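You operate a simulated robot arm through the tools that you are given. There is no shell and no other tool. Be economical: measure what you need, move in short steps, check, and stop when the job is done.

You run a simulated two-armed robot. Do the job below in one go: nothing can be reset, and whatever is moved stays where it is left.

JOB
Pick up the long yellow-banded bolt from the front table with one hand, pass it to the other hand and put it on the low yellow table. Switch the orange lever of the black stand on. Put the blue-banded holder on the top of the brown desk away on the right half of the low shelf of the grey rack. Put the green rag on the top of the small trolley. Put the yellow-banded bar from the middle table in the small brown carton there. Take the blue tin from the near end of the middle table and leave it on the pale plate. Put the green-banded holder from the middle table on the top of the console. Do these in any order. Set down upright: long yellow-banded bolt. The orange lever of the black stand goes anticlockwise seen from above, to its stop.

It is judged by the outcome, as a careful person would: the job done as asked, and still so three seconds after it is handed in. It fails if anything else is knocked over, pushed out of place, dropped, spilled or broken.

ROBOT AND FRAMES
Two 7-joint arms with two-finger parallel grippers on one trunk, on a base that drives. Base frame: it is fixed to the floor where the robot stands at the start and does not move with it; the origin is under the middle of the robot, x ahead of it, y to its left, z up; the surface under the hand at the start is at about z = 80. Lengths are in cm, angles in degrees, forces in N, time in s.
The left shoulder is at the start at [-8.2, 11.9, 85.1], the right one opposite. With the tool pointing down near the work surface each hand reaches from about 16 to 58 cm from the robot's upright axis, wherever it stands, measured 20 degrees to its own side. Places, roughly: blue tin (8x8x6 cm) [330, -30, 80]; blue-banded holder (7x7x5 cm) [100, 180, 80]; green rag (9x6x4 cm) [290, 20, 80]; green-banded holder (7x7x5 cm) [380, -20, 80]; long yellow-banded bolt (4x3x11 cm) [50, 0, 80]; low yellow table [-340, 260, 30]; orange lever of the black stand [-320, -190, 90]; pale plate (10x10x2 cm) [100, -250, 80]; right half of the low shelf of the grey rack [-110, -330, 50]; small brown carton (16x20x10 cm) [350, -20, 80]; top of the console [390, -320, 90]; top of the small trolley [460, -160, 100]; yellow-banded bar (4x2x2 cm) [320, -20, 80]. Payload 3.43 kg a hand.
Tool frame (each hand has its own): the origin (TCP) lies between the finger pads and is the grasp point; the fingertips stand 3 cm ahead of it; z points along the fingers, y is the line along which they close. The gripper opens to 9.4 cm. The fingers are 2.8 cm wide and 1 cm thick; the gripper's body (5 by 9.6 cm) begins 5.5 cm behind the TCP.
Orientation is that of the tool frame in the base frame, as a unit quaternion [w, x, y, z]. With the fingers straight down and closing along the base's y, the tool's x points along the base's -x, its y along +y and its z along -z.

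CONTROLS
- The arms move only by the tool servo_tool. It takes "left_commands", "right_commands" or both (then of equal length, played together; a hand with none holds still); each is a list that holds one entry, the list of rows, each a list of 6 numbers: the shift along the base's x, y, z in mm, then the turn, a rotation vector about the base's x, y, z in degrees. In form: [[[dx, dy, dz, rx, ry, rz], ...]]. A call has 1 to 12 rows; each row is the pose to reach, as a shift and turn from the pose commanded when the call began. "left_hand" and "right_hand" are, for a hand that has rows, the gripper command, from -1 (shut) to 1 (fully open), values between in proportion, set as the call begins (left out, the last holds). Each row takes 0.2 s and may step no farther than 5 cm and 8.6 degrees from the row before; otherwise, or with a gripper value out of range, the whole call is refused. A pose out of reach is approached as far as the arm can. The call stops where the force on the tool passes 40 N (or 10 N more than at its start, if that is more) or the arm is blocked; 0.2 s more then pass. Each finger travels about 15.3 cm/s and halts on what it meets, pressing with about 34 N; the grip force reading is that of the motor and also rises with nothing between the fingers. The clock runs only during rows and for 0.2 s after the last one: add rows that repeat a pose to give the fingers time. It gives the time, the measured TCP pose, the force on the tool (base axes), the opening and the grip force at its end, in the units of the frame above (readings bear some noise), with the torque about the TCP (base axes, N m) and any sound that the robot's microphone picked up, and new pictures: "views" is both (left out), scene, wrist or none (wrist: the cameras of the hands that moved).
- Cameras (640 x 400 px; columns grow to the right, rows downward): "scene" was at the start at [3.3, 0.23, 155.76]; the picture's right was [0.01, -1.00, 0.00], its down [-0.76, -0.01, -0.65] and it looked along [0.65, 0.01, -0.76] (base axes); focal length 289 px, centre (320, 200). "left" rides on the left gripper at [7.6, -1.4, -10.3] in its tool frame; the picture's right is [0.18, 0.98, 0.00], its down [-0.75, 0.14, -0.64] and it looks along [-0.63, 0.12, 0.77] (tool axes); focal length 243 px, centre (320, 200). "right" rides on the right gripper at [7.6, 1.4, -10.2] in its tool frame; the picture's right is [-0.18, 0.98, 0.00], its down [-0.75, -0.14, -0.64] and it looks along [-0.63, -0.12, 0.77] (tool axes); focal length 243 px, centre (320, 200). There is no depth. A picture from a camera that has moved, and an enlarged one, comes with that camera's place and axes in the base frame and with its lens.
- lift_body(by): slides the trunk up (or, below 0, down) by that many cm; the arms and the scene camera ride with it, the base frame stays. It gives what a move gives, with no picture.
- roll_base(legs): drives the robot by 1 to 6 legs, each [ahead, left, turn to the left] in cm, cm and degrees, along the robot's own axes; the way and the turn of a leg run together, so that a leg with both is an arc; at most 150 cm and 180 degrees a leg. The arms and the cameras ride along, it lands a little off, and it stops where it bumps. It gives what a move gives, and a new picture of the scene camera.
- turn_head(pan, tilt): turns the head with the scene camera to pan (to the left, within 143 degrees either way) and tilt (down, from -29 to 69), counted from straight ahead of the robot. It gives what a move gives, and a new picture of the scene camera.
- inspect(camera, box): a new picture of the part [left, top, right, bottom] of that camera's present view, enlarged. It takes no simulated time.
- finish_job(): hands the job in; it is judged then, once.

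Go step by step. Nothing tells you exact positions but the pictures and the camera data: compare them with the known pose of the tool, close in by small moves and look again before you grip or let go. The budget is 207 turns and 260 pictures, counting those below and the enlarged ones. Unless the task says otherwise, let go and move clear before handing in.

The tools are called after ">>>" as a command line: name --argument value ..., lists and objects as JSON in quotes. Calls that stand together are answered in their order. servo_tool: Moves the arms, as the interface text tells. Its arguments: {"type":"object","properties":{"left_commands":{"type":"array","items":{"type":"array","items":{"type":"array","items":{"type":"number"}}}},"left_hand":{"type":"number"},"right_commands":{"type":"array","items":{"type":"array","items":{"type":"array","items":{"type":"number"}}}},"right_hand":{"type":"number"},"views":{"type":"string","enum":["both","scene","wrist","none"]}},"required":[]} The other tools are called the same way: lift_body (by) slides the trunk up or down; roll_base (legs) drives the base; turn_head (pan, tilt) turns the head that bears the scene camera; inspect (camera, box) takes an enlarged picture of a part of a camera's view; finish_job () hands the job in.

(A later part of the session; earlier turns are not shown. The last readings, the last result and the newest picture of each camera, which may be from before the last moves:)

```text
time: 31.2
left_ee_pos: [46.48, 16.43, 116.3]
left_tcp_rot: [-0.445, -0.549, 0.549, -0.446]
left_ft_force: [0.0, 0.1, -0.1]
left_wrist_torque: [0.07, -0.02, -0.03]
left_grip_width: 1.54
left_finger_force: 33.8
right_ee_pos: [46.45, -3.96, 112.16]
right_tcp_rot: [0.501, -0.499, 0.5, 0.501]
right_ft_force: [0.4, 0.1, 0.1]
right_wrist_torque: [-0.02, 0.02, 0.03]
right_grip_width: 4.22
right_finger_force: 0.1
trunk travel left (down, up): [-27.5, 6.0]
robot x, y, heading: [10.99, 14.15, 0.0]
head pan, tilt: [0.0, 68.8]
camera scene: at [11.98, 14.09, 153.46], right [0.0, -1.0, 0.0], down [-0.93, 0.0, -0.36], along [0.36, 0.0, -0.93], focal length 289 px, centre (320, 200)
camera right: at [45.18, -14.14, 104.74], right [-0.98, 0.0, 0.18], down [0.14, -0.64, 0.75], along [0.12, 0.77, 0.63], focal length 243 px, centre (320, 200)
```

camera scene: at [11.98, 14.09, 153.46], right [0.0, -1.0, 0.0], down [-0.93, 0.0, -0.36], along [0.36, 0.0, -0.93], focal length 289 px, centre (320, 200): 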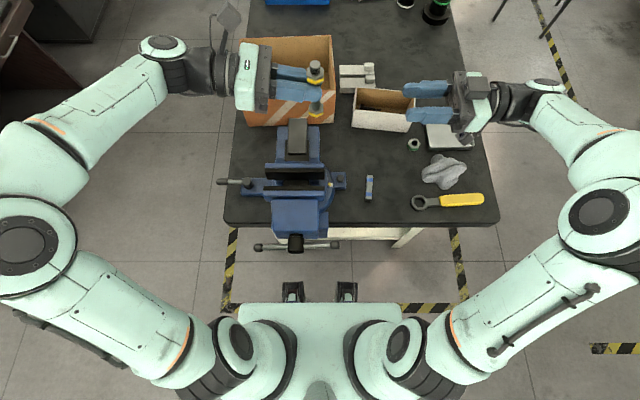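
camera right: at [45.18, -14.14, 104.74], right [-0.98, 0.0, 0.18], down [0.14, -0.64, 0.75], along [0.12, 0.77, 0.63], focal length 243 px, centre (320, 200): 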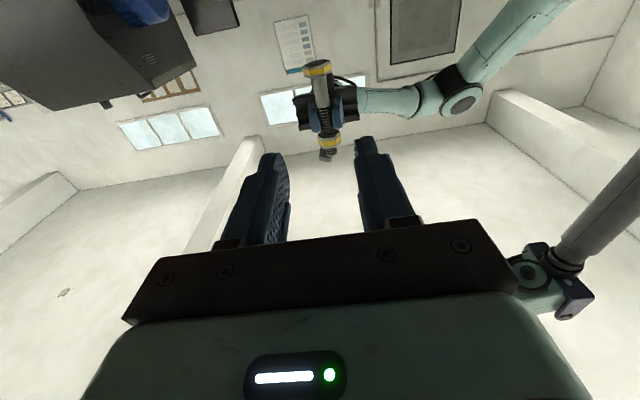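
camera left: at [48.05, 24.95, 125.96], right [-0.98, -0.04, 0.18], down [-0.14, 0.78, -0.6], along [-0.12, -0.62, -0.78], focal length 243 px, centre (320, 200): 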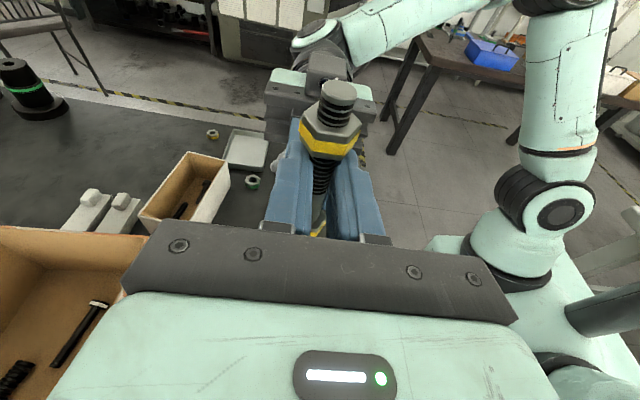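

Handover done: the left hand alone holds the bolt. I'll fold the right hand back to its rest orientation, and back off from the table.

>>> servo_tool --right_commands '[[[-10, -5, 0, -4.9, 4.9, -4.9], [-20, -10, 0, -9.8, 9.8, -9.8], [-30, -15, 0, -14.7, 14.7, -14.7], [-40, -20, 0, -19.6, 19.6, -19.6], [-50, -25, 0, -24.5, 24.5, -24.5], [-60, -30, 0, -29.4, 29.4, -29.4], [-70, -35, 0, -34.3, 34.3, -34.3], [-80, -40, 0, -39.2, 39.2, -39.2], [-90, -45, 0, -44.1, 44.1, -44.1], [-100, -50, 0, -49, 49, -49], [-110, -55, 0, -53.9, 53.9, -53.9], [-120, -60, 0, -58.8, 58.8, -58.8]]]' --views "none"

>>> servo_tool --right_commands '[[[0, 0, 0, -4.2, 4.2, -4.2], [0, 0, 0, -8.4, 8.4, -8.4], [0, 0, 0, -10.5, 10.5, -10.5]]]' --views "none"

>>> roll_base --legs '[[-45, 0, 0]]'

>>> turn_head --pan 100 --tilt 25

>>> turn_head --pan -100 --tilt 25

```text
time: 33.8
left_ee_pos: [46.51, 16.64, 116.31]
left_tcp_rot: [-0.445, -0.549, 0.549, -0.446]
left_ft_force: [-0.1, -0.1, 0.0]
left_wrist_torque: [0.07, 0.02, -0.01]
left_grip_width: 1.53
left_finger_force: 34.2
right_ee_pos: [34.65, -9.97, 112.38]
right_tcp_rot: [0.091, -0.091, 0.988, 0.09]
right_ft_force: [0.0, 0.2, 0.3]
right_wrist_torque: [0.02, 0.02, 0.01]
right_grip_width: 4.22
right_finger_force: 0.0
trunk travel left (down, up): [-27.5, 6.0]
robot x, y, heading: [10.85, 14.08, -0.1]
head pan, tilt: [0.0, 68.8]
```

```text
time: 34.6
left_ee_pos: [46.51, 16.65, 116.35]
left_tcp_rot: [-0.446, -0.549, 0.55, -0.445]
left_ft_force: [-0.1, -0.9, -0.8]
left_wrist_torque: [0.06, 0.0, 0.02]
left_grip_width: 1.53
left_finger_force: 33.6
right_ee_pos: [34.64, -10.01, 112.39]
right_tcp_rot: [-0.001, 0.0, 1.0, -0.001]
right_ft_force: [0.6, -0.4, 0.0]
right_wrist_torque: [0.0, 0.04, -0.03]
right_grip_width: 4.22
right_finger_force: 0.0
trunk travel left (down, up): [-27.5, 6.0]
robot x, y, heading: [10.51, 13.81, -0.2]
head pan, tilt: [0.0, 68.8]
```

```text
time: 37.3
left_ee_pos: [1.82, 16.72, 116.41]
left_tcp_rot: [0.445, 0.549, -0.549, 0.446]
left_ft_force: [0.0, 0.9, 0.0]
left_wrist_torque: [0.06, 0.01, 0.01]
left_grip_width: 1.54
left_finger_force: 33.8
right_ee_pos: [-9.94, -9.87, 112.45]
right_tcp_rot: [0.0, -0.001, 1.0, 0.0]
right_ft_force: [0.3, -0.3, -0.4]
right_wrist_torque: [0.0, 0.0, -0.01]
right_grip_width: 4.23
right_finger_force: 0.1
trunk travel left (down, up): [-27.5, 6.0]
robot x, y, heading: [-34.11, 13.73, -0.1]
head pan, tilt: [0.0, 68.8]
camera scene: at [-32.68, 14.12, 153.47], right [0.0, -1.0, 0.0], down [-0.93, 0.0, -0.36], along [0.36, 0.0, -0.93], focal length 289 px, centre (320, 200)
```

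scene: 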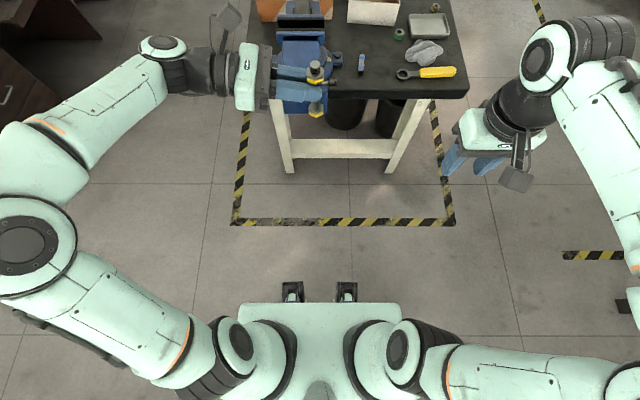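

```text
time: 39.0
left_ee_pos: [1.93, 16.72, 116.34]
left_tcp_rot: [0.445, 0.549, -0.549, 0.446]
left_ft_force: [0.1, -0.2, -1.4]
left_wrist_torque: [0.03, 0.0, 0.0]
left_grip_width: 1.54
left_finger_force: 34.3
right_ee_pos: [-9.85, -9.91, 112.34]
right_tcp_rot: [0.0, -0.001, 1.0, 0.0]
right_ft_force: [-0.5, -0.4, 0.8]
right_wrist_torque: [0.01, -0.02, 0.0]
right_grip_width: 4.22
right_finger_force: 0.1
trunk travel left (down, up): [-27.5, 6.0]
robot x, y, heading: [-33.94, 13.59, 0.2]
head pan, tilt: [100.0, 25.0]
camera scene: at [-39.85, 23.18, 159.41], right [0.98, 0.18, 0.0], down [0.07, -0.42, -0.91], along [-0.16, 0.89, -0.42], focal length 289 px, centre (320, 200)
```

scene: 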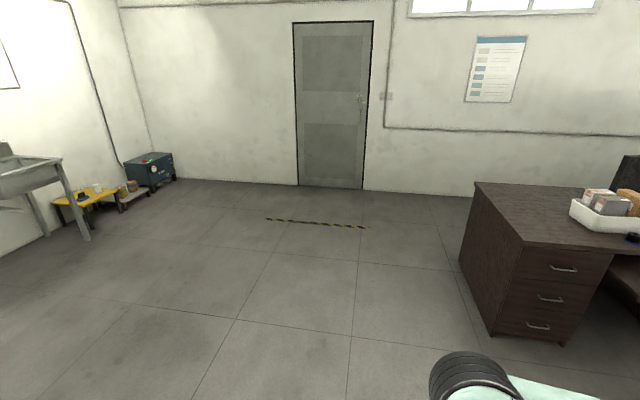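

```text
time: 42.0
left_ee_pos: [1.87, 16.73, 116.38]
left_tcp_rot: [0.444, 0.551, -0.548, 0.447]
left_ft_force: [-0.1, 0.3, -0.5]
left_wrist_torque: [0.06, 0.01, 0.0]
left_grip_width: 1.52
left_finger_force: 34.0
right_ee_pos: [-9.87, -9.92, 112.34]
right_tcp_rot: [0.0, -0.001, 1.0, -0.001]
right_ft_force: [-0.7, -1.1, 0.9]
right_wrist_torque: [0.01, 0.0, -0.01]
right_grip_width: 4.22
right_finger_force: 0.0
trunk travel left (down, up): [-27.5, 6.0]
robot x, y, heading: [-33.92, 13.31, 0.2]
head pan, tilt: [-100.0, 25.0]
camera scene: at [-39.81, 5.03, 159.41], right [-0.99, 0.17, 0.0], down [0.07, 0.42, -0.91], along [-0.15, -0.89, -0.42], focal length 289 px, centre (320, 200)
```

scene: 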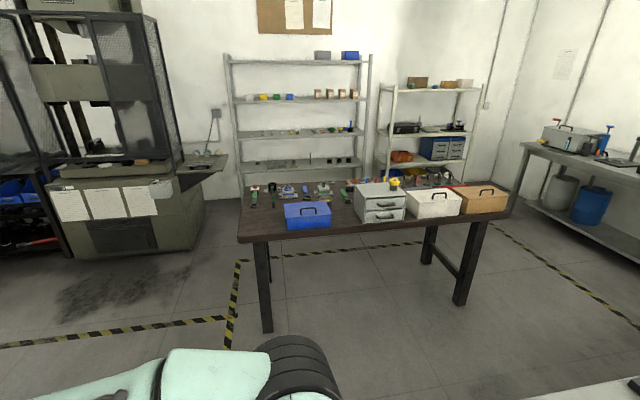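

I see the low yellow table to the back left, beside a grey sink and a teal box. I'll turn toward it and drive over open floor to about 130 cm away.

>>> roll_base --legs '[[0, 0, 141], [130, 0, 0], [120, 0, 0]]'

>>> turn_head --pan 0 --tilt 35

```text
time: 50.7
left_ee_pos: [-86.3, 59.68, 116.14]
left_tcp_rot: [-0.271, 0.7, 0.337, 0.567]
left_ft_force: [-0.5, -0.3, -2.7]
left_wrist_torque: [-0.06, 0.03, -0.08]
left_grip_width: 1.53
left_finger_force: 34.0
right_ee_pos: [-60.44, 72.96, 112.27]
right_tcp_rot: [0.001, 0.943, -0.332, 0.002]
right_ft_force: [0.3, 0.7, 0.0]
right_wrist_torque: [-0.06, 0.0, 0.04]
right_grip_width: 4.22
right_finger_force: 0.1
trunk travel left (down, up): [-27.5, 6.0]
robot x, y, heading: [-56.15, 38.85, 141.4]
head pan, tilt: [-100.0, 25.0]
stopped in leg 2: the robot was blocked; the commanded pose is now the measured one
camera scene: at [-46.61, 43.14, 159.43], right [0.66, -0.75, 0.0], down [-0.32, -0.28, -0.91], along [0.68, 0.6, -0.42], focal length 289 px, centre (320, 200)
```

scene: 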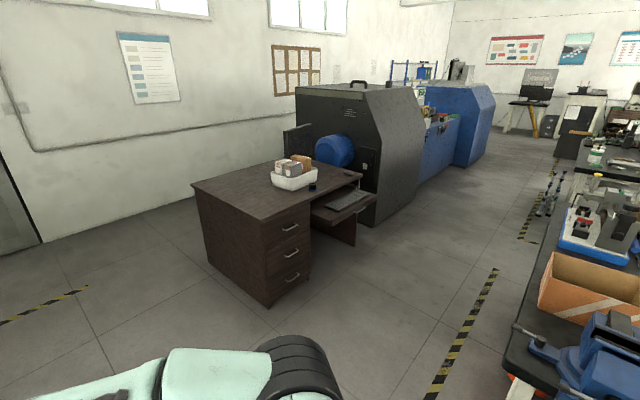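

```text
time: 52.4
left_ee_pos: [-85.93, 59.19, 116.34]
left_tcp_rot: [-0.272, 0.701, 0.336, 0.567]
left_ft_force: [-0.4, 0.3, -2.5]
left_wrist_torque: [-0.05, 0.04, 0.02]
left_grip_width: 1.55
left_finger_force: 34.4
right_ee_pos: [-60.21, 72.56, 112.51]
right_tcp_rot: [-0.001, 0.944, -0.331, -0.001]
right_ft_force: [-0.2, 0.4, 0.0]
right_wrist_torque: [0.0, -0.01, -0.01]
right_grip_width: 4.23
right_finger_force: 0.1
trunk travel left (down, up): [-27.5, 6.0]
robot x, y, heading: [-56.81, 39.37, 141.4]
head pan, tilt: [0.0, 35.0]
camera scene: at [-60.07, 41.94, 157.83], right [0.62, 0.78, 0.0], down [0.45, -0.36, -0.82], along [-0.64, 0.51, -0.57], focal length 289 px, centre (320, 200)
```

scene: 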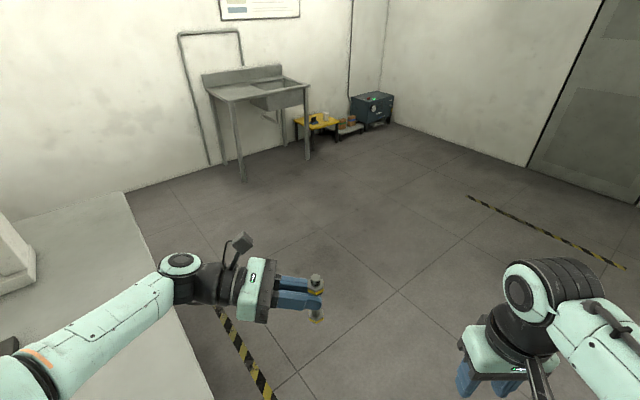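

I was blocked after about 34 cm; a light grey bench stands close on my left. I'll look left before moving.

>>> turn_head --pan 55 --tilt 50

```text
time: 53.7
left_ee_pos: [-86.0, 59.17, 116.39]
left_tcp_rot: [-0.273, 0.701, 0.335, 0.567]
left_ft_force: [0.3, 0.2, -2.6]
left_wrist_torque: [-0.04, 0.04, 0.01]
left_grip_width: 1.57
left_finger_force: 34.0
right_ee_pos: [-60.24, 72.55, 112.41]
right_tcp_rot: [0.0, 0.943, -0.333, -0.001]
right_ft_force: [-1.1, -0.6, -0.4]
right_wrist_torque: [0.01, 0.01, 0.02]
right_grip_width: 4.22
right_finger_force: 0.0
trunk travel left (down, up): [-27.5, 6.0]
robot x, y, heading: [-56.83, 39.04, 141.4]
head pan, tilt: [55.0, 50.0]
camera scene: at [-60.58, 34.28, 155.66], right [-0.28, 0.96, 0.0], down [0.73, 0.22, -0.64], along [-0.62, -0.18, -0.77], focal length 289 px, centre (320, 200)
```

scene: 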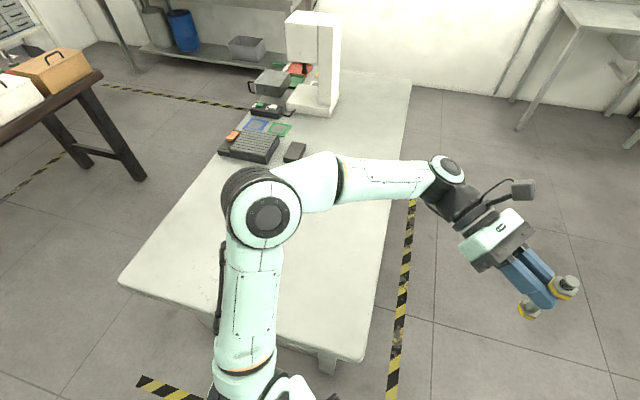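

A white bench (x -78 to -212, y -28 to 40) blocks the straight line. I'll strafe right away from it, then drive ahead over open floor and look at the yellow table.

>>> roll_base --legs '[[0, -60, 0], [100, 0, 0], [90, 0, 0]]'

>>> turn_head --pan 20 --tilt 38

```text
time: 68.5
left_ee_pos: [-198.21, 224.98, 116.35]
left_tcp_rot: [-0.272, 0.702, 0.334, 0.568]
left_ft_force: [-0.1, -1.0, -2.6]
left_wrist_torque: [-0.07, 0.05, -0.01]
left_grip_width: 1.52
left_finger_force: 34.3
right_ee_pos: [-172.4, 238.37, 112.49]
right_tcp_rot: [-0.001, 0.943, -0.333, -0.001]
right_ft_force: [-0.7, 0.3, -0.6]
right_wrist_torque: [-0.01, -0.01, 0.02]
right_grip_width: 4.22
right_finger_force: 0.0
trunk travel left (down, up): [-27.5, 6.0]
robot x, y, heading: [-168.98, 204.57, 141.0]
head pan, tilt: [55.0, 50.0]
camera scene: at [-172.92, 199.93, 155.66], right [-0.28, 0.96, 0.0], down [0.74, 0.21, -0.64], along [-0.62, -0.18, -0.77], focal length 289 px, centre (320, 200)
```

scene: 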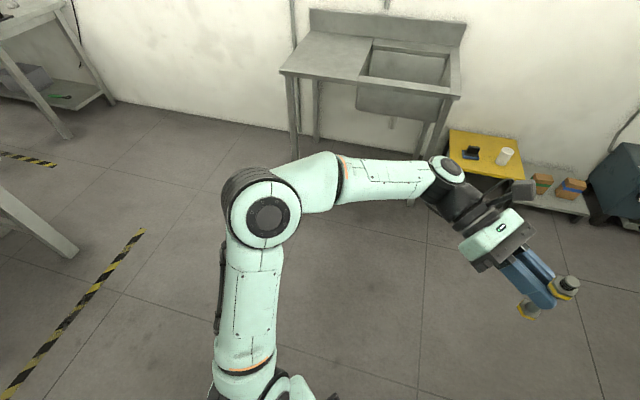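

```text
time: 69.5
left_ee_pos: [-198.24, 224.95, 116.32]
left_tcp_rot: [-0.272, 0.702, 0.335, 0.567]
left_ft_force: [-0.6, 0.0, -3.2]
left_wrist_torque: [-0.06, 0.03, 0.04]
left_grip_width: 1.55
left_finger_force: 34.1
right_ee_pos: [-172.46, 238.19, 112.5]
right_tcp_rot: [0.0, 0.943, -0.333, -0.001]
right_ft_force: [0.6, 0.3, 0.6]
right_wrist_torque: [-0.02, 0.0, 0.0]
right_grip_width: 4.23
right_finger_force: 0.1
trunk travel left (down, up): [-27.5, 6.0]
robot x, y, heading: [-168.7, 204.54, 141.3]
head pan, tilt: [20.0, 38.0]
camera scene: at [-173.69, 204.84, 157.37], right [0.32, 0.95, 0.0], down [0.58, -0.2, -0.79], along [-0.75, 0.25, -0.62], focal length 289 px, centre (320, 200)
```

scene: 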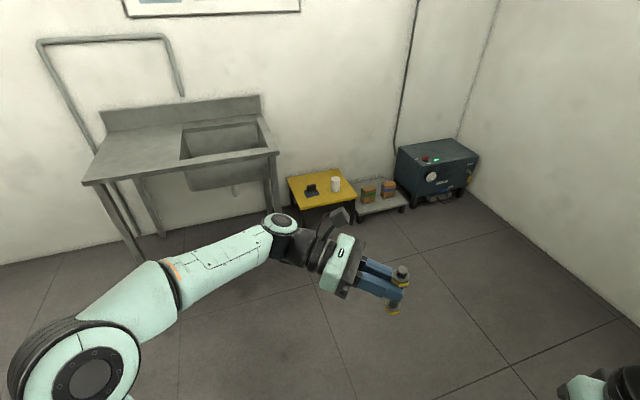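

The yellow table spans x -363…-318, y 242…282, with a black item and a cup toward the wall; the front strip is free. I'll park at about (-280, 280) facing heading 200° so the left hand comes in clear of the sink.

>>> roll_base --legs '[[132, 12, 0], [0, 0, 59]]'

>>> turn_head --pan 0 --tilt 60

```text
time: 78.9
left_ee_pos: [-312.56, 264.09, 116.5]
left_tcp_rot: [-0.517, 0.444, 0.638, 0.358]
left_ft_force: [0.3, 0.3, -3.6]
left_wrist_torque: [-0.05, -0.03, 0.02]
left_grip_width: 1.54
left_finger_force: 34.3
right_ee_pos: [-310.86, 293.05, 112.45]
right_tcp_rot: [0.0, 0.984, 0.178, 0.0]
right_ft_force: [0.4, -0.2, -0.2]
right_wrist_torque: [0.0, 0.04, 0.0]
right_grip_width: 4.25
right_finger_force: 0.0
trunk travel left (down, up): [-27.5, 6.0]
robot x, y, heading: [-280.01, 278.97, -159.4]
head pan, tilt: [20.0, 38.0]
camera scene: at [-282.66, 275.18, 157.38], right [-0.65, 0.76, 0.0], down [0.47, 0.4, -0.79], along [-0.6, -0.51, -0.62], focal length 289 px, centre (320, 200)
```

scene: 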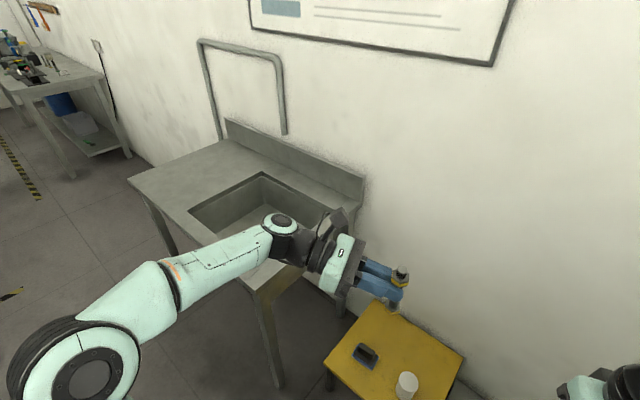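

```text
time: 79.7
left_ee_pos: [-312.53, 264.04, 116.36]
left_tcp_rot: [-0.518, 0.442, 0.639, 0.357]
left_ft_force: [1.7, 0.2, -2.8]
left_wrist_torque: [-0.08, -0.02, 0.0]
left_grip_width: 1.53
left_finger_force: 33.6
right_ee_pos: [-310.86, 293.13, 112.39]
right_tcp_rot: [0.0, 0.984, 0.179, -0.001]
right_ft_force: [-0.2, -0.3, 0.5]
right_wrist_torque: [0.01, 0.04, 0.03]
right_grip_width: 4.24
right_finger_force: 0.0
trunk travel left (down, up): [-27.5, 6.0]
robot x, y, heading: [-280.18, 278.73, -159.5]
head pan, tilt: [0.0, 60.0]
camera scene: at [-282.34, 278.44, 154.41], right [-0.35, 0.94, 0.0], down [0.81, 0.31, -0.5], along [-0.47, -0.18, -0.87], focal length 289 px, centre (320, 200)
```

scene: 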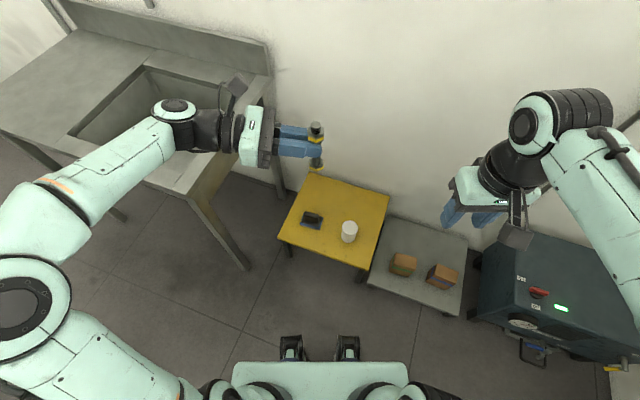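

The free spot I choose is near the front edge between black item and cup, about (-329, 262.5). To stay clear of the sink corner I back off, yaw the left hand 25°, lower the trunk and hand there, then look.

>>> roll_base --legs '[[-25, 0, 0]]'

>>> servo_tool --left_commands '[[[0, 0, 0, 0, 0, 8.3], [0, 0, 0, 0, 0, 16.6], [0, 0, 0, 0, 0, 25], [0, 0, 0, 0, 0, 25]]]' --views "none"

>>> lift_body --by -27.5

>>> servo_tool --left_commands '[[[0, 0, -45, 0, 0, 0], [0, 0, -90, 0, 0, 0], [0, 0, -135, 0, 0, 0], [0, 0, -180, 0, 0, 0], [0, 0, -225, 0, 0, 0], [0, 0, -270, 0, 0, 0], [0, 0, -315, 0, 0, 0], [0, 0, -360, 0, 0, 0], [0, 0, -405, 0, 0, 0], [0, 0, -450, 0, 0, 0]]]' --views "both"

```text
time: 81.5
left_ee_pos: [-289.55, 272.72, 116.38]
left_tcp_rot: [-0.516, 0.444, 0.638, 0.358]
left_ft_force: [0.9, -0.4, -2.7]
left_wrist_torque: [-0.05, 0.0, 0.01]
left_grip_width: 1.54
left_finger_force: 33.9
right_ee_pos: [-287.75, 301.89, 112.39]
right_tcp_rot: [0.0, 0.984, 0.179, -0.001]
right_ft_force: [0.4, -0.2, 0.0]
right_wrist_torque: [-0.01, -0.01, 0.01]
right_grip_width: 4.27
right_finger_force: 0.0
trunk travel left (down, up): [-27.5, 6.0]
robot x, y, heading: [-257.12, 287.59, -159.5]
head pan, tilt: [0.0, 60.0]
camera scene: at [-259.28, 287.15, 154.41], right [-0.35, 0.94, 0.0], down [0.81, 0.31, -0.5], along [-0.47, -0.18, -0.87], focal length 289 px, centre (320, 200)
```

scene: 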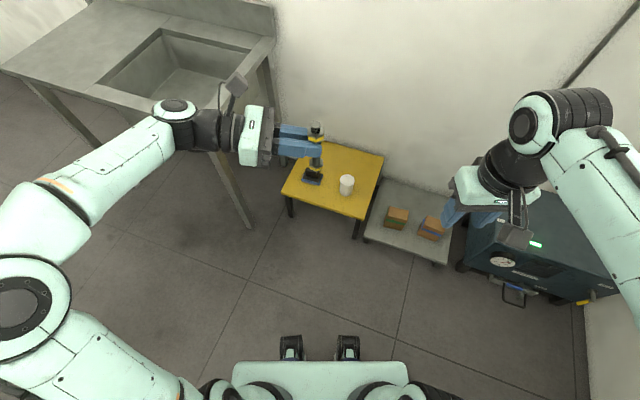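

```text
time: 82.5
left_ee_pos: [-289.53, 272.75, 116.33]
left_tcp_rot: [-0.584, 0.293, 0.72, 0.237]
left_ft_force: [-0.1, -0.2, -1.9]
left_wrist_torque: [-0.04, -0.08, -0.03]
left_grip_width: 1.54
left_finger_force: 34.5
right_ee_pos: [-287.75, 301.78, 112.5]
right_tcp_rot: [0.0, 0.984, 0.179, -0.001]
right_ft_force: [0.3, 0.4, 0.3]
right_wrist_torque: [-0.03, 0.01, 0.02]
right_grip_width: 4.24
right_finger_force: 0.0
trunk travel left (down, up): [-27.5, 6.0]
robot x, y, heading: [-257.12, 287.57, -159.4]
head pan, tilt: [0.0, 60.0]
```

```text
time: 85.3
left_ee_pos: [-289.48, 272.83, 88.97]
left_tcp_rot: [-0.583, 0.294, 0.719, 0.237]
left_ft_force: [0.6, -0.3, -2.8]
left_wrist_torque: [-0.06, -0.07, 0.01]
left_grip_width: 1.49
left_finger_force: 33.6
right_ee_pos: [-287.74, 301.87, 85.05]
right_tcp_rot: [0.001, 0.984, 0.178, -0.001]
right_ft_force: [1.0, 0.3, -0.2]
right_wrist_torque: [-0.02, 0.0, 0.0]
right_grip_width: 4.22
right_finger_force: 0.1
trunk travel left (down, up): [0.0, 33.5]
robot x, y, heading: [-256.88, 287.95, -159.2]
head pan, tilt: [0.0, 60.0]
```

```text
time: 87.5
left_ee_pos: [-289.54, 272.8, 43.84]
left_tcp_rot: [-0.584, 0.295, 0.719, 0.237]
left_ft_force: [0.1, -0.2, -2.8]
left_wrist_torque: [-0.03, -0.04, -0.01]
left_grip_width: 1.53
left_finger_force: 33.9
right_ee_pos: [-287.89, 301.96, 84.89]
right_tcp_rot: [-0.001, 0.984, 0.179, 0.0]
right_ft_force: [0.0, -0.1, 0.7]
right_wrist_torque: [-0.02, -0.01, 0.02]
right_grip_width: 4.22
right_finger_force: 0.0
trunk travel left (down, up): [0.0, 33.5]
robot x, y, heading: [-257.12, 287.64, -159.3]
head pan, tilt: [0.0, 60.0]
camera scene: at [-263.92, 285.39, 126.7], right [-0.35, 0.94, 0.0], down [0.81, 0.31, -0.5], along [-0.47, -0.18, -0.87], focal length 289 px, centre (320, 200)
camera left: at [-284.38, 265.69, 53.38], right [0.66, 0.73, 0.18], down [0.66, -0.45, -0.6], along [-0.36, 0.52, -0.78], focal length 243 px, centre (320, 200)
```

scene: 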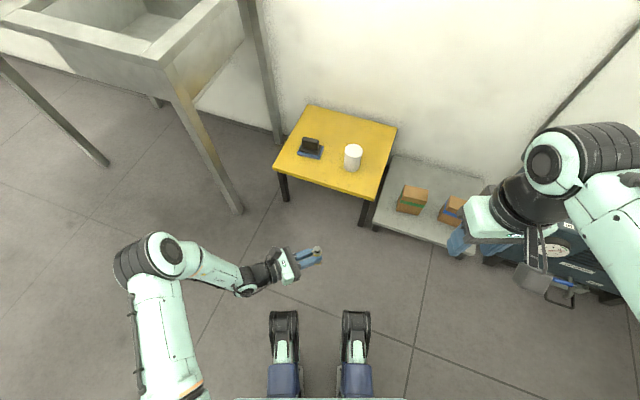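
left: 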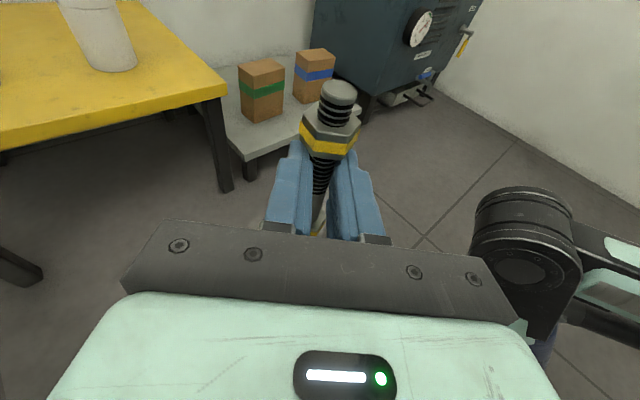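

The hand is low and clear. Bolt is at about (-290.8, 274); I'll roll ahead 28 cm toward the table with the bolt bottom ~7 cm above its top, then check elbow clearance from the sink leg.

>>> roll_base --legs '[[28, 0, 0]]'

```text
time: 89.5
left_ee_pos: [-315.73, 262.88, 43.83]
left_tcp_rot: [-0.583, 0.294, 0.719, 0.237]
left_ft_force: [0.2, 0.4, -2.9]
left_wrist_torque: [0.0, -0.08, -0.01]
left_grip_width: 1.54
left_finger_force: 33.1
right_ee_pos: [-314.01, 291.95, 85.02]
right_tcp_rot: [0.001, 0.984, 0.18, -0.001]
right_ft_force: [-0.1, -0.1, -0.4]
right_wrist_torque: [0.02, 0.0, -0.01]
right_grip_width: 4.21
right_finger_force: 0.1
trunk travel left (down, up): [0.0, 33.5]
robot x, y, heading: [-283.23, 277.73, -159.3]
head pan, tilt: [0.0, 60.0]
camera scene: at [-290.11, 275.51, 126.7], right [-0.35, 0.94, 0.0], down [0.81, 0.31, -0.5], along [-0.47, -0.18, -0.87], focal length 289 px, centre (320, 200)
```

scene: 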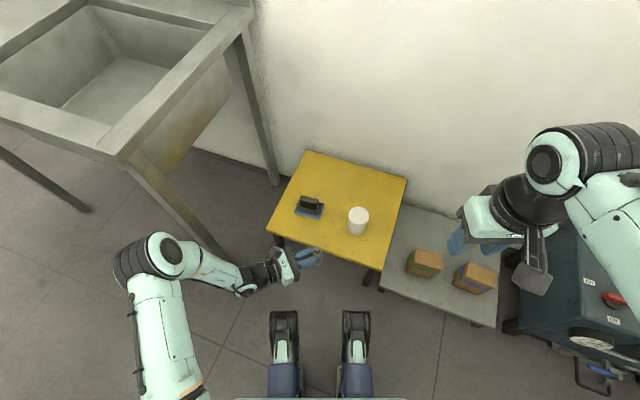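

Elbow clearance is fine. I'll bring the bolt over the spot and lower to about 2 cm above the table.

>>> servo_tool --left_commands '[[[-41, -4, 0, 0, 0, 0], [-82, -8, 0, 0, 0, 0], [-124, -12, 0, 0, 0, 0], [-124, -12, -25, 0, 0, 0], [-124, -12, -50, 0, 0, 0], [-124, -12, -50, 0, 0, 0]]]' --views "both"

>>> inspect --camera "scene" --box '[250, 150, 410, 270]'

```text
time: 90.9
left_ee_pos: [-328.15, 261.77, 38.76]
left_tcp_rot: [-0.583, 0.293, 0.72, 0.237]
left_ft_force: [0.1, 0.3, -2.6]
left_wrist_torque: [-0.02, 0.0, 0.02]
left_grip_width: 1.56
left_finger_force: 34.2
right_ee_pos: [-314.06, 291.84, 84.91]
right_tcp_rot: [0.001, 0.984, 0.179, -0.001]
right_ft_force: [0.4, 1.3, 0.3]
right_wrist_torque: [-0.01, 0.0, -0.02]
right_grip_width: 4.24
right_finger_force: 0.0
trunk travel left (down, up): [0.0, 33.5]
robot x, y, heading: [-283.23, 277.89, -159.5]
head pan, tilt: [0.0, 60.0]
camera scene: at [-290.1, 275.51, 126.7], right [-0.35, 0.94, 0.0], down [0.81, 0.31, -0.5], along [-0.47, -0.18, -0.87], focal length 289 px, centre (320, 200)
camera left: at [-322.9, 254.61, 48.4], right [0.66, 0.73, 0.18], down [0.66, -0.45, -0.6], along [-0.36, 0.52, -0.78], focal length 243 px, centre (320, 200)
```

scene: 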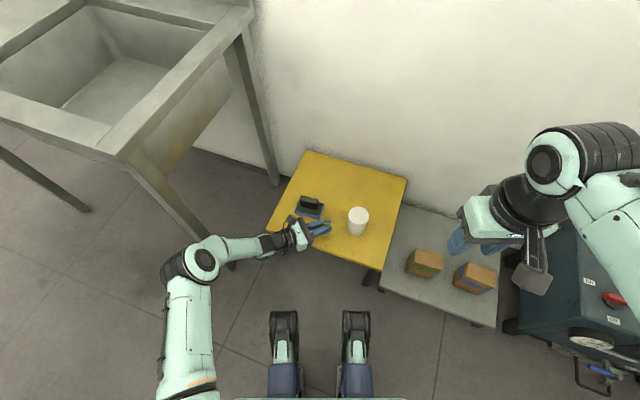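
left: 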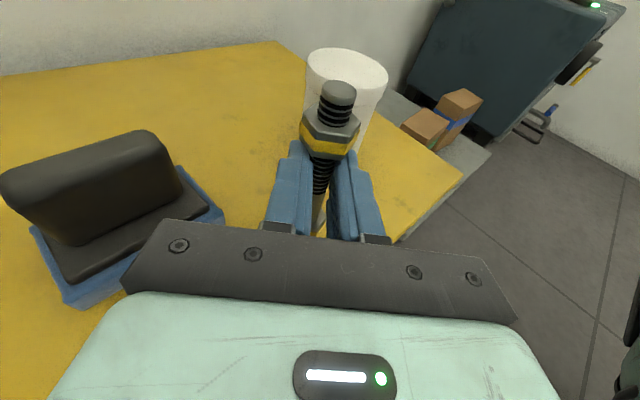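

```text
3.33 times, centred on (330, 210) of scene
camera zoom: at [-290.1, 275.51, 126.7], right [-0.35, 0.94, 0.0], down [0.81, 0.31, -0.5], along [-0.47, -0.18, -0.87], focal length 964 px, centre (287, 167)
```

zoom: 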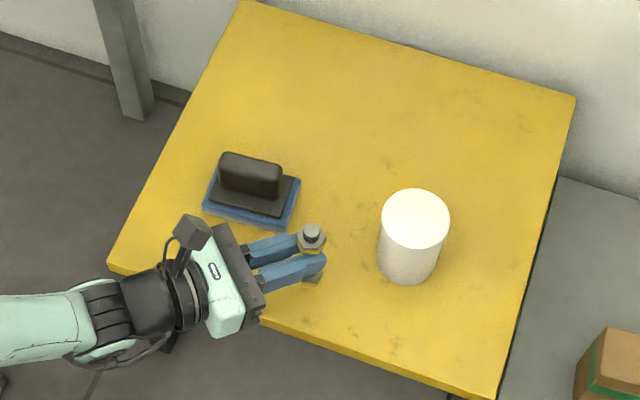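

Bolt is about 2 cm above the free spot, clear of brush and cup. I'll lower in small steps watching the force.

>>> servo_tool --left_commands '[[[0, 0, -5, 0, 0, 0], [0, 0, -10, 0, 0, 0], [0, 0, -14, 0, 0, 0], [0, 0, -14, 0, 0, 0]]]' --views "none"

>>> servo_tool --left_commands '[[[0, 0, -3, 0, 0, 0], [0, 0, -3, 0, 0, 0]]]' --views "none"

>>> inspect --camera "left" --box '[240, 60, 400, 240]'

```text
time: 91.9
left_ee_pos: [-328.05, 261.71, 37.42]
left_tcp_rot: [-0.583, 0.294, 0.719, 0.237]
left_ft_force: [0.1, -0.7, -3.0]
left_wrist_torque: [-0.04, -0.05, 0.01]
left_grip_width: 1.55
left_finger_force: 33.8
right_ee_pos: [-314.07, 292.03, 84.92]
right_tcp_rot: [0.0, 0.984, 0.18, -0.001]
right_ft_force: [-0.6, 0.3, 0.1]
right_wrist_torque: [-0.02, 0.01, 0.0]
right_grip_width: 4.24
right_finger_force: 0.1
trunk travel left (down, up): [0.0, 33.5]
robot x, y, heading: [-283.17, 278.22, -159.3]
head pan, tilt: [0.0, 60.0]
```

```text
time: 92.5
left_ee_pos: [-328.09, 261.53, 37.16]
left_tcp_rot: [-0.583, 0.293, 0.719, 0.237]
left_ft_force: [-0.3, 0.2, -2.2]
left_wrist_torque: [-0.04, 0.01, -0.02]
left_grip_width: 1.54
left_finger_force: 34.5
right_ee_pos: [-314.0, 291.99, 84.93]
right_tcp_rot: [0.001, 0.984, 0.18, -0.001]
right_ft_force: [0.3, 0.5, 0.5]
right_wrist_torque: [0.02, 0.02, 0.02]
right_grip_width: 4.26
right_finger_force: 0.0
trunk travel left (down, up): [0.0, 33.5]
robot x, y, heading: [-283.39, 277.89, -159.2]
head pan, tilt: [0.0, 60.0]
```

```text
2.22 times, centred on (320, 150) of left
camera zoom: at [-322.91, 254.59, 46.7], right [0.66, 0.73, 0.18], down [0.66, -0.45, -0.6], along [-0.36, 0.52, -0.78], focal length 539 px, centre (320, 311)
```

zoom: 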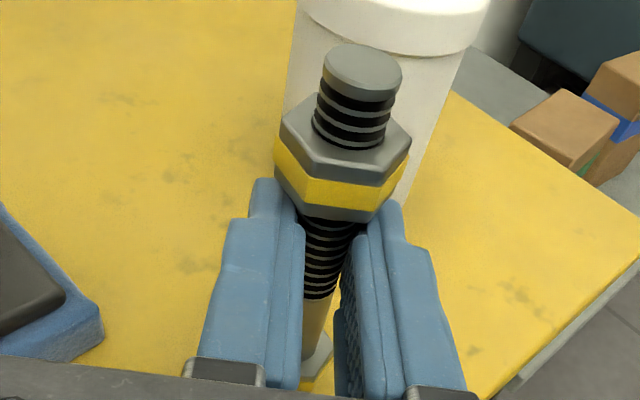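

Not touching yet. I'll keep going in 3 mm steps.

>>> servo_tool --left_commands '[[[0, 0, -3, 0, 0, 0], [0, 0, -3, 0, 0, 0]]]' --views "none"

>>> servo_tool --left_commands '[[[0, 0, -2, 0, 0, 0], [0, 0, -2, 0, 0, 0]]]' --views "none"

>>> inspect --camera "scene" --box '[290, 200, 350, 240]'

```text
time: 93.1
left_ee_pos: [-328.07, 261.68, 36.88]
left_tcp_rot: [-0.583, 0.294, 0.72, 0.237]
left_ft_force: [0.6, -0.5, -2.9]
left_wrist_torque: [-0.01, -0.03, 0.0]
left_grip_width: 1.5
left_finger_force: 34.1
right_ee_pos: [-314.07, 291.92, 84.95]
right_tcp_rot: [0.0, 0.984, 0.181, -0.001]
right_ft_force: [-0.2, 0.3, -0.3]
right_wrist_torque: [0.01, 0.01, -0.03]
right_grip_width: 4.25
right_finger_force: 0.1
trunk travel left (down, up): [0.0, 33.5]
robot x, y, heading: [-283.44, 278.07, -159.3]
head pan, tilt: [0.0, 60.0]
```

```text
time: 93.7
left_ee_pos: [-327.99, 261.71, 36.47]
left_tcp_rot: [-0.582, 0.294, 0.72, 0.236]
left_ft_force: [-0.5, -1.0, -2.8]
left_wrist_torque: [-0.02, -0.04, 0.0]
left_grip_width: 1.55
left_finger_force: 34.2
right_ee_pos: [-313.97, 291.91, 84.81]
right_tcp_rot: [-0.001, 0.984, 0.179, 0.0]
right_ft_force: [-0.3, -0.6, -0.4]
right_wrist_torque: [0.01, 0.03, -0.04]
right_grip_width: 4.24
right_finger_force: 0.1
trunk travel left (down, up): [0.0, 33.5]
robot x, y, heading: [-283.47, 277.82, -159.3]
head pan, tilt: [0.0, 60.0]
```

```text
10.00 times, centred on (320, 220) of scene
camera zoom: at [-290.1, 275.51, 126.7], right [-0.35, 0.94, 0.0], down [0.81, 0.31, -0.5], along [-0.47, -0.18, -0.87], focal length 2892 px, centre (320, 0)
```

zoom: 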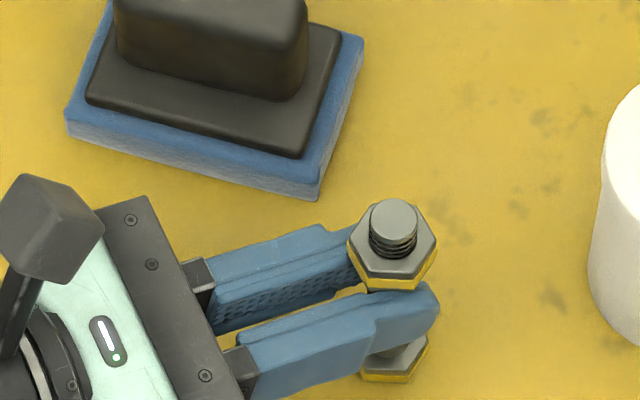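

>>> servo_tool --left_commands '[[[0, 0, -2, 0, 0, 0], [0, 0, -2, 0, 0, 0]]]' --views "none"

>>> servo_tool --left_commands '[[[0, 0, -2, 0, 0, 0], [0, 0, -2, 0, 0, 0]]]' --views "none"

>>> servo_tool --left_commands '[[[0, 0, -2, 0, 0, 0], [0, 0, -2, 0, 0, 0]]]' --views "none"

```text
time: 94.3
left_ee_pos: [-328.09, 261.76, 36.53]
left_tcp_rot: [-0.584, 0.293, 0.719, 0.236]
left_ft_force: [2.2, -0.7, 8.8]
left_wrist_torque: [-0.02, -0.14, -0.01]
left_grip_width: 1.51
left_finger_force: 34.3
right_ee_pos: [-313.95, 291.92, 84.85]
right_tcp_rot: [0.0, 0.984, 0.179, -0.001]
right_ft_force: [0.4, 0.1, 0.3]
right_wrist_torque: [-0.01, 0.01, 0.01]
right_grip_width: 4.22
right_finger_force: 0.2
trunk travel left (down, up): [0.0, 33.5]
robot x, y, heading: [-283.45, 277.68, -159.4]
head pan, tilt: [0.0, 60.0]
```

```text
time: 94.9
left_ee_pos: [-328.19, 261.81, 36.47]
left_tcp_rot: [-0.586, 0.294, 0.717, 0.238]
left_ft_force: [3.5, -3.0, 25.2]
left_wrist_torque: [0.08, -0.17, -0.08]
left_grip_width: 1.5
left_finger_force: 34.5
right_ee_pos: [-313.86, 291.98, 84.99]
right_tcp_rot: [0.0, 0.984, 0.181, -0.002]
right_ft_force: [0.1, 0.0, 0.4]
right_wrist_torque: [0.0, 0.01, -0.02]
right_grip_width: 4.24
right_finger_force: 0.1
trunk travel left (down, up): [0.0, 33.5]
robot x, y, heading: [-283.13, 277.96, -159.4]
head pan, tilt: [0.0, 60.0]
```

```text
time: 95.5
left_ee_pos: [-328.24, 261.71, 36.43]
left_tcp_rot: [-0.587, 0.294, 0.716, 0.238]
left_ft_force: [-1.6, -1.9, 28.6]
left_wrist_torque: [0.39, 0.43, 0.02]
left_grip_width: 1.54
left_finger_force: 33.6
right_ee_pos: [-313.93, 291.99, 84.91]
right_tcp_rot: [0.001, 0.984, 0.179, -0.001]
right_ft_force: [0.2, -1.0, 0.0]
right_wrist_torque: [0.0, 0.0, -0.01]
right_grip_width: 4.22
right_finger_force: 0.1
trunk travel left (down, up): [0.0, 33.5]
robot x, y, heading: [-283.31, 277.44, -159.2]
head pan, tilt: [0.0, 60.0]
```

Contact felt (about 25 N). I'll relieve the push, open the fingers modestly, and back straight out.

>>> servo_tool --left_commands '[[[0, 0, 4, 0, 0, 0], [0, 0, 4, 0, 0, 0]]]' --views "none"

>>> servo_tool --left_commands '[[[0, 0, 0, 0, 0, 0], [0, 0, 0, 0, 0, 0], [0, 0, 0, 0, 0, 0]]]' --left_hand -0.1 --views "wrist"

```text
time: 96.1
left_ee_pos: [-327.98, 261.86, 36.49]
left_tcp_rot: [-0.583, 0.294, 0.719, 0.238]
left_ft_force: [-4.6, 2.7, 11.8]
left_wrist_torque: [0.44, 0.57, 0.06]
left_grip_width: 1.55
left_finger_force: 34.3
right_ee_pos: [-313.83, 291.93, 84.96]
right_tcp_rot: [0.0, 0.984, 0.178, -0.001]
right_ft_force: [0.0, 0.2, -0.5]
right_wrist_torque: [-0.01, -0.02, -0.01]
right_grip_width: 4.27
right_finger_force: 0.0
trunk travel left (down, up): [0.0, 33.5]
robot x, y, heading: [-283.31, 278.27, -159.4]
head pan, tilt: [0.0, 60.0]
```

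```text
time: 96.9
left_ee_pos: [-327.97, 261.53, 36.43]
left_tcp_rot: [-0.583, 0.294, 0.719, 0.237]
left_ft_force: [0.2, 0.6, 0.9]
left_wrist_torque: [-0.01, 0.02, 0.03]
left_grip_width: 4.23
left_finger_force: 0.0
right_ee_pos: [-313.96, 291.95, 84.89]
right_tcp_rot: [0.0, 0.984, 0.18, -0.001]
right_ft_force: [-0.9, -0.2, 0.0]
right_wrist_torque: [-0.01, -0.02, -0.02]
right_grip_width: 4.26
right_finger_force: 0.0
trunk travel left (down, up): [0.0, 33.5]
robot x, y, heading: [-283.25, 277.6, -159.2]
head pan, tilt: [0.0, 60.0]
camera left: at [-322.87, 254.62, 46.01], right [0.66, 0.73, 0.18], down [0.66, -0.45, -0.6], along [-0.36, 0.52, -0.78], focal length 243 px, centre (320, 200)
```

left: 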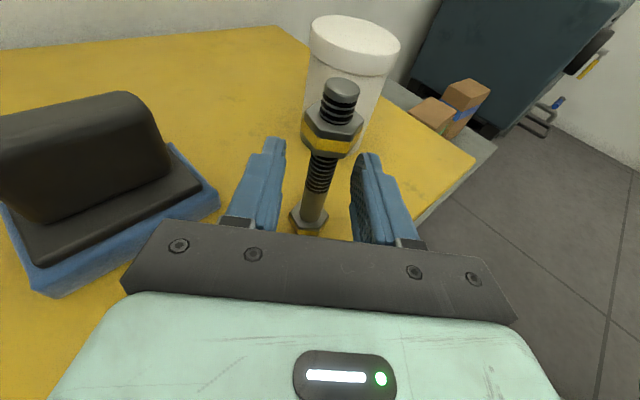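

The bolt stands upright by itself. I back the hand out along the fingers.

>>> servo_tool --left_commands '[[[14, -14, 2, 0, 0, 0], [42, -41, 6, 0, 0, 0], [70, -68, 10, 0, 0, 0], [90, -68, 40, 0, 0, 0], [110, -60, 80, 0, 0, 0]]]' --views "none"

>>> roll_base --legs '[[-45, 0, 0]]'

>>> inspect --camera "scene" --box '[240, 60, 440, 200]'

```text
time: 98.1
left_ee_pos: [-316.91, 255.64, 44.45]
left_tcp_rot: [-0.582, 0.294, 0.72, 0.237]
left_ft_force: [0.1, -0.1, -0.3]
left_wrist_torque: [0.03, 0.01, -0.01]
left_grip_width: 4.25
left_finger_force: 0.1
right_ee_pos: [-314.06, 291.99, 84.88]
right_tcp_rot: [0.0, 0.984, 0.179, -0.002]
right_ft_force: [-0.1, -0.3, -0.9]
right_wrist_torque: [0.01, 0.02, 0.01]
right_grip_width: 4.24
right_finger_force: 0.0
trunk travel left (down, up): [0.0, 33.5]
robot x, y, heading: [-282.99, 278.26, -159.2]
head pan, tilt: [0.0, 60.0]
```

```text
time: 100.8
left_ee_pos: [-274.98, 271.5, 44.46]
left_tcp_rot: [-0.583, 0.293, 0.72, 0.236]
left_ft_force: [0.0, 0.1, -0.4]
left_wrist_torque: [-0.01, -0.01, 0.04]
left_grip_width: 4.24
left_finger_force: 0.0
right_ee_pos: [-272.0, 307.76, 84.84]
right_tcp_rot: [0.0, 0.983, 0.182, -0.001]
right_ft_force: [-0.5, 0.9, -0.5]
right_wrist_torque: [-0.05, 0.03, 0.02]
right_grip_width: 4.26
right_finger_force: 0.1
trunk travel left (down, up): [0.0, 33.5]
robot x, y, heading: [-242.01, 293.6, -158.8]
head pan, tilt: [0.0, 60.0]
camera scene: at [-248.11, 291.47, 126.7], right [-0.36, 0.93, 0.0], down [0.81, 0.31, -0.5], along [-0.47, -0.18, -0.87], focal length 289 px, centre (320, 200)
```

scene: 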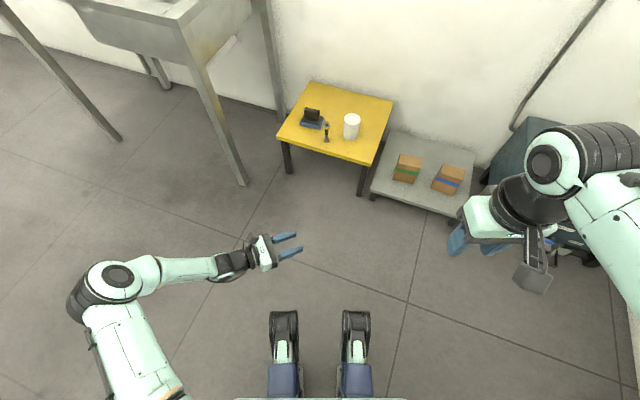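

```text
2.86 times, centred on (340, 130) of scene
camera zoom: at [-248.11, 291.47, 126.7], right [-0.36, 0.93, 0.0], down [0.81, 0.31, -0.5], along [-0.47, -0.18, -0.87], focal length 826 px, centre (263, 400)
```

zoom: 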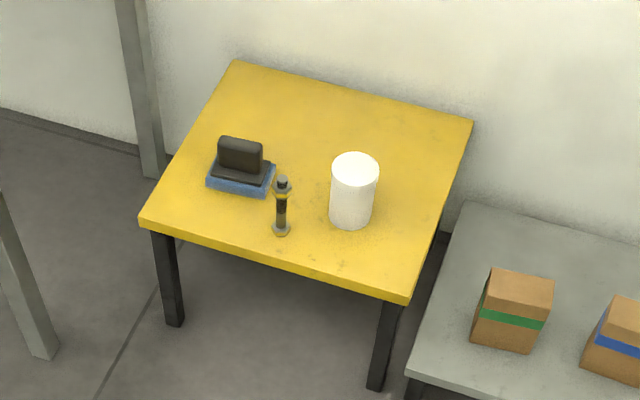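

The bolt stands upright on the yellow table. Next I raise the trunk and fold the left hand back to rest while heading for the orange lever.

>>> lift_body --by 27.5

>>> servo_tool --left_commands '[[[2, -5, 30, -5.54, 1.11, -5.89], [4, -10, 60, -11.08, 2.21, -11.78], [6, -15, 90, -16.6, 3.32, -17.67], [8, -20, 120, -22.2, 4.42, -23.56], [10, -25, 150, -27.7, 5.53, -29.45], [12, -30, 180, -33.2, 6.64, -35.3], [14, -35, 210, -38.8, 7.74, -41.2], [16, -40, 240, -44.3, 8.85, -47.1], [18, -45, 270, -49.9, 9.95, -53], [20, -50, 300, -55.4, 11.06, -58.9], [22, -55, 330, -60.9, 12.2, -64.8], [24, -60, 360, -66.5, 13.3, -70.7]]]' --left_hand 1 --views "none"

>>> servo_tool --left_commands '[[[0, 0, 0, -5.55, 1.1, -5.9], [0, 0, 0, -11.1, 2.2, -11.8], [0, 0, 0, -16.65, 3.3, -17.6], [0, 0, 0, -22.2, 4.4, -23.5]]]' --views "none"

>>> turn_head --pan 50 --tilt 22

```text
time: 103.6
left_ee_pos: [-274.9, 271.35, 71.9]
left_tcp_rot: [-0.584, 0.292, 0.72, 0.235]
left_ft_force: [-0.2, 0.2, 0.3]
left_wrist_torque: [-0.02, -0.01, 0.01]
left_grip_width: 4.24
left_finger_force: 0.1
right_ee_pos: [-272.2, 307.71, 112.38]
right_tcp_rot: [0.0, 0.983, 0.182, 0.0]
right_ft_force: [0.7, 1.2, -1.1]
right_wrist_torque: [-0.03, 0.0, -0.04]
right_grip_width: 4.22
right_finger_force: 0.1
trunk travel left (down, up): [-27.5, 6.0]
robot x, y, heading: [-241.62, 293.62, -159.0]
head pan, tilt: [0.0, 60.0]
```

```text
time: 106.2
left_ee_pos: [-272.54, 265.52, 108.08]
left_tcp_rot: [-0.178, 0.908, 0.373, 0.074]
left_ft_force: [0.4, -0.7, -0.1]
left_wrist_torque: [0.01, 0.0, -0.03]
left_grip_width: 9.43
left_finger_force: 0.0
right_ee_pos: [-272.09, 307.84, 112.35]
right_tcp_rot: [0.0, 0.983, 0.181, -0.001]
right_ft_force: [0.4, -0.2, 0.0]
right_wrist_torque: [-0.02, 0.01, 0.02]
right_grip_width: 4.22
right_finger_force: 0.0
trunk travel left (down, up): [-27.5, 6.0]
robot x, y, heading: [-241.66, 294.04, -159.1]
head pan, tilt: [0.0, 60.0]
```

```text
time: 107.2
left_ee_pos: [-272.52, 265.38, 107.94]
left_tcp_rot: [0.004, 0.983, 0.183, 0.001]
left_ft_force: [0.2, -1.2, 0.4]
left_wrist_torque: [0.0, 0.02, -0.03]
left_grip_width: 9.4
left_finger_force: 0.0
right_ee_pos: [-272.1, 307.67, 112.36]
right_tcp_rot: [0.001, 0.983, 0.182, 0.0]
right_ft_force: [0.5, -0.6, 0.2]
right_wrist_torque: [0.01, 0.02, 0.01]
right_grip_width: 4.21
right_finger_force: 0.1
trunk travel left (down, up): [-27.5, 6.0]
robot x, y, heading: [-241.69, 293.73, -158.9]
head pan, tilt: [0.0, 60.0]
```

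```text
time: 108.4
left_ee_pos: [-272.52, 265.47, 107.87]
left_tcp_rot: [0.002, 0.983, 0.183, 0.002]
left_ft_force: [0.1, -0.1, -0.7]
left_wrist_torque: [0.02, 0.0, 0.02]
left_grip_width: 9.37
left_finger_force: 0.1
right_ee_pos: [-272.14, 307.76, 112.44]
right_tcp_rot: [0.0, 0.983, 0.182, -0.001]
right_ft_force: [-0.5, 1.1, 0.0]
right_wrist_torque: [-0.02, 0.01, 0.01]
right_grip_width: 4.22
right_finger_force: 0.0
trunk travel left (down, up): [-27.5, 6.0]
robot x, y, heading: [-241.58, 293.7, -159.0]
head pan, tilt: [50.0, 22.0]
camera scene: at [-240.35, 286.83, 159.89], right [-0.95, 0.33, 0.0], down [0.12, 0.35, -0.93], along [-0.3, -0.88, -0.38], focal length 289 px, centre (320, 200)
```

scene: 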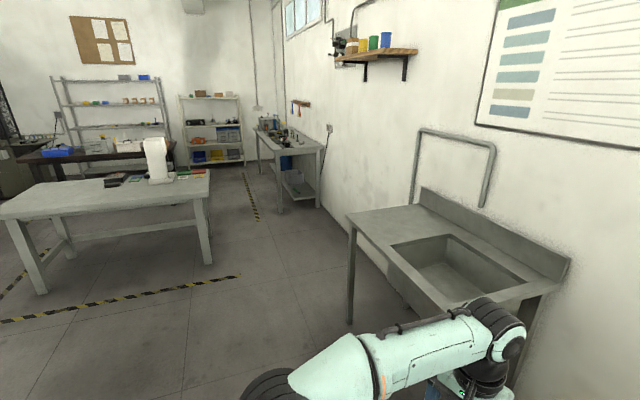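

The lever stand is on the steel table along the wall past the sink. I'll drive down the aisle between white bench and sink.

>>> roll_base --legs '[[0, 0, 69], [150, -16, 0], [150, 0, 0], [100, 0, 0]]'

>>> turn_head --pan -45 --tilt 35

```text
refused: leg 2 is longer than a leg can be; nothing moved
```

```text
time: 110.1
left_ee_pos: [-272.64, 265.37, 107.83]
left_tcp_rot: [0.002, 0.983, 0.183, 0.0]
left_ft_force: [-0.1, -0.5, 0.1]
left_wrist_torque: [-0.01, -0.01, 0.01]
left_grip_width: 9.4
left_finger_force: 0.0
right_ee_pos: [-272.09, 307.72, 112.41]
right_tcp_rot: [0.0, 0.983, 0.183, -0.001]
right_ft_force: [0.1, -0.2, 0.3]
right_wrist_torque: [-0.02, -0.01, 0.01]
right_grip_width: 4.23
right_finger_force: 0.0
trunk travel left (down, up): [-27.5, 6.0]
robot x, y, heading: [-241.21, 293.71, -158.9]
head pan, tilt: [-45.0, 35.0]
camera scene: at [-245.36, 299.18, 157.83], right [0.41, 0.91, 0.0], down [0.52, -0.23, -0.82], along [-0.75, 0.33, -0.57], focal length 289 px, centre (320, 200)
```

scene: 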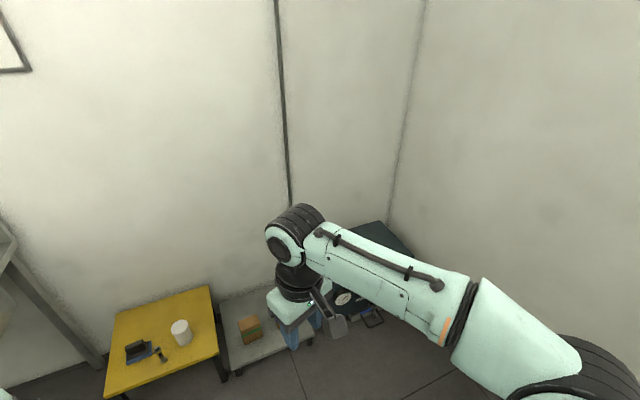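

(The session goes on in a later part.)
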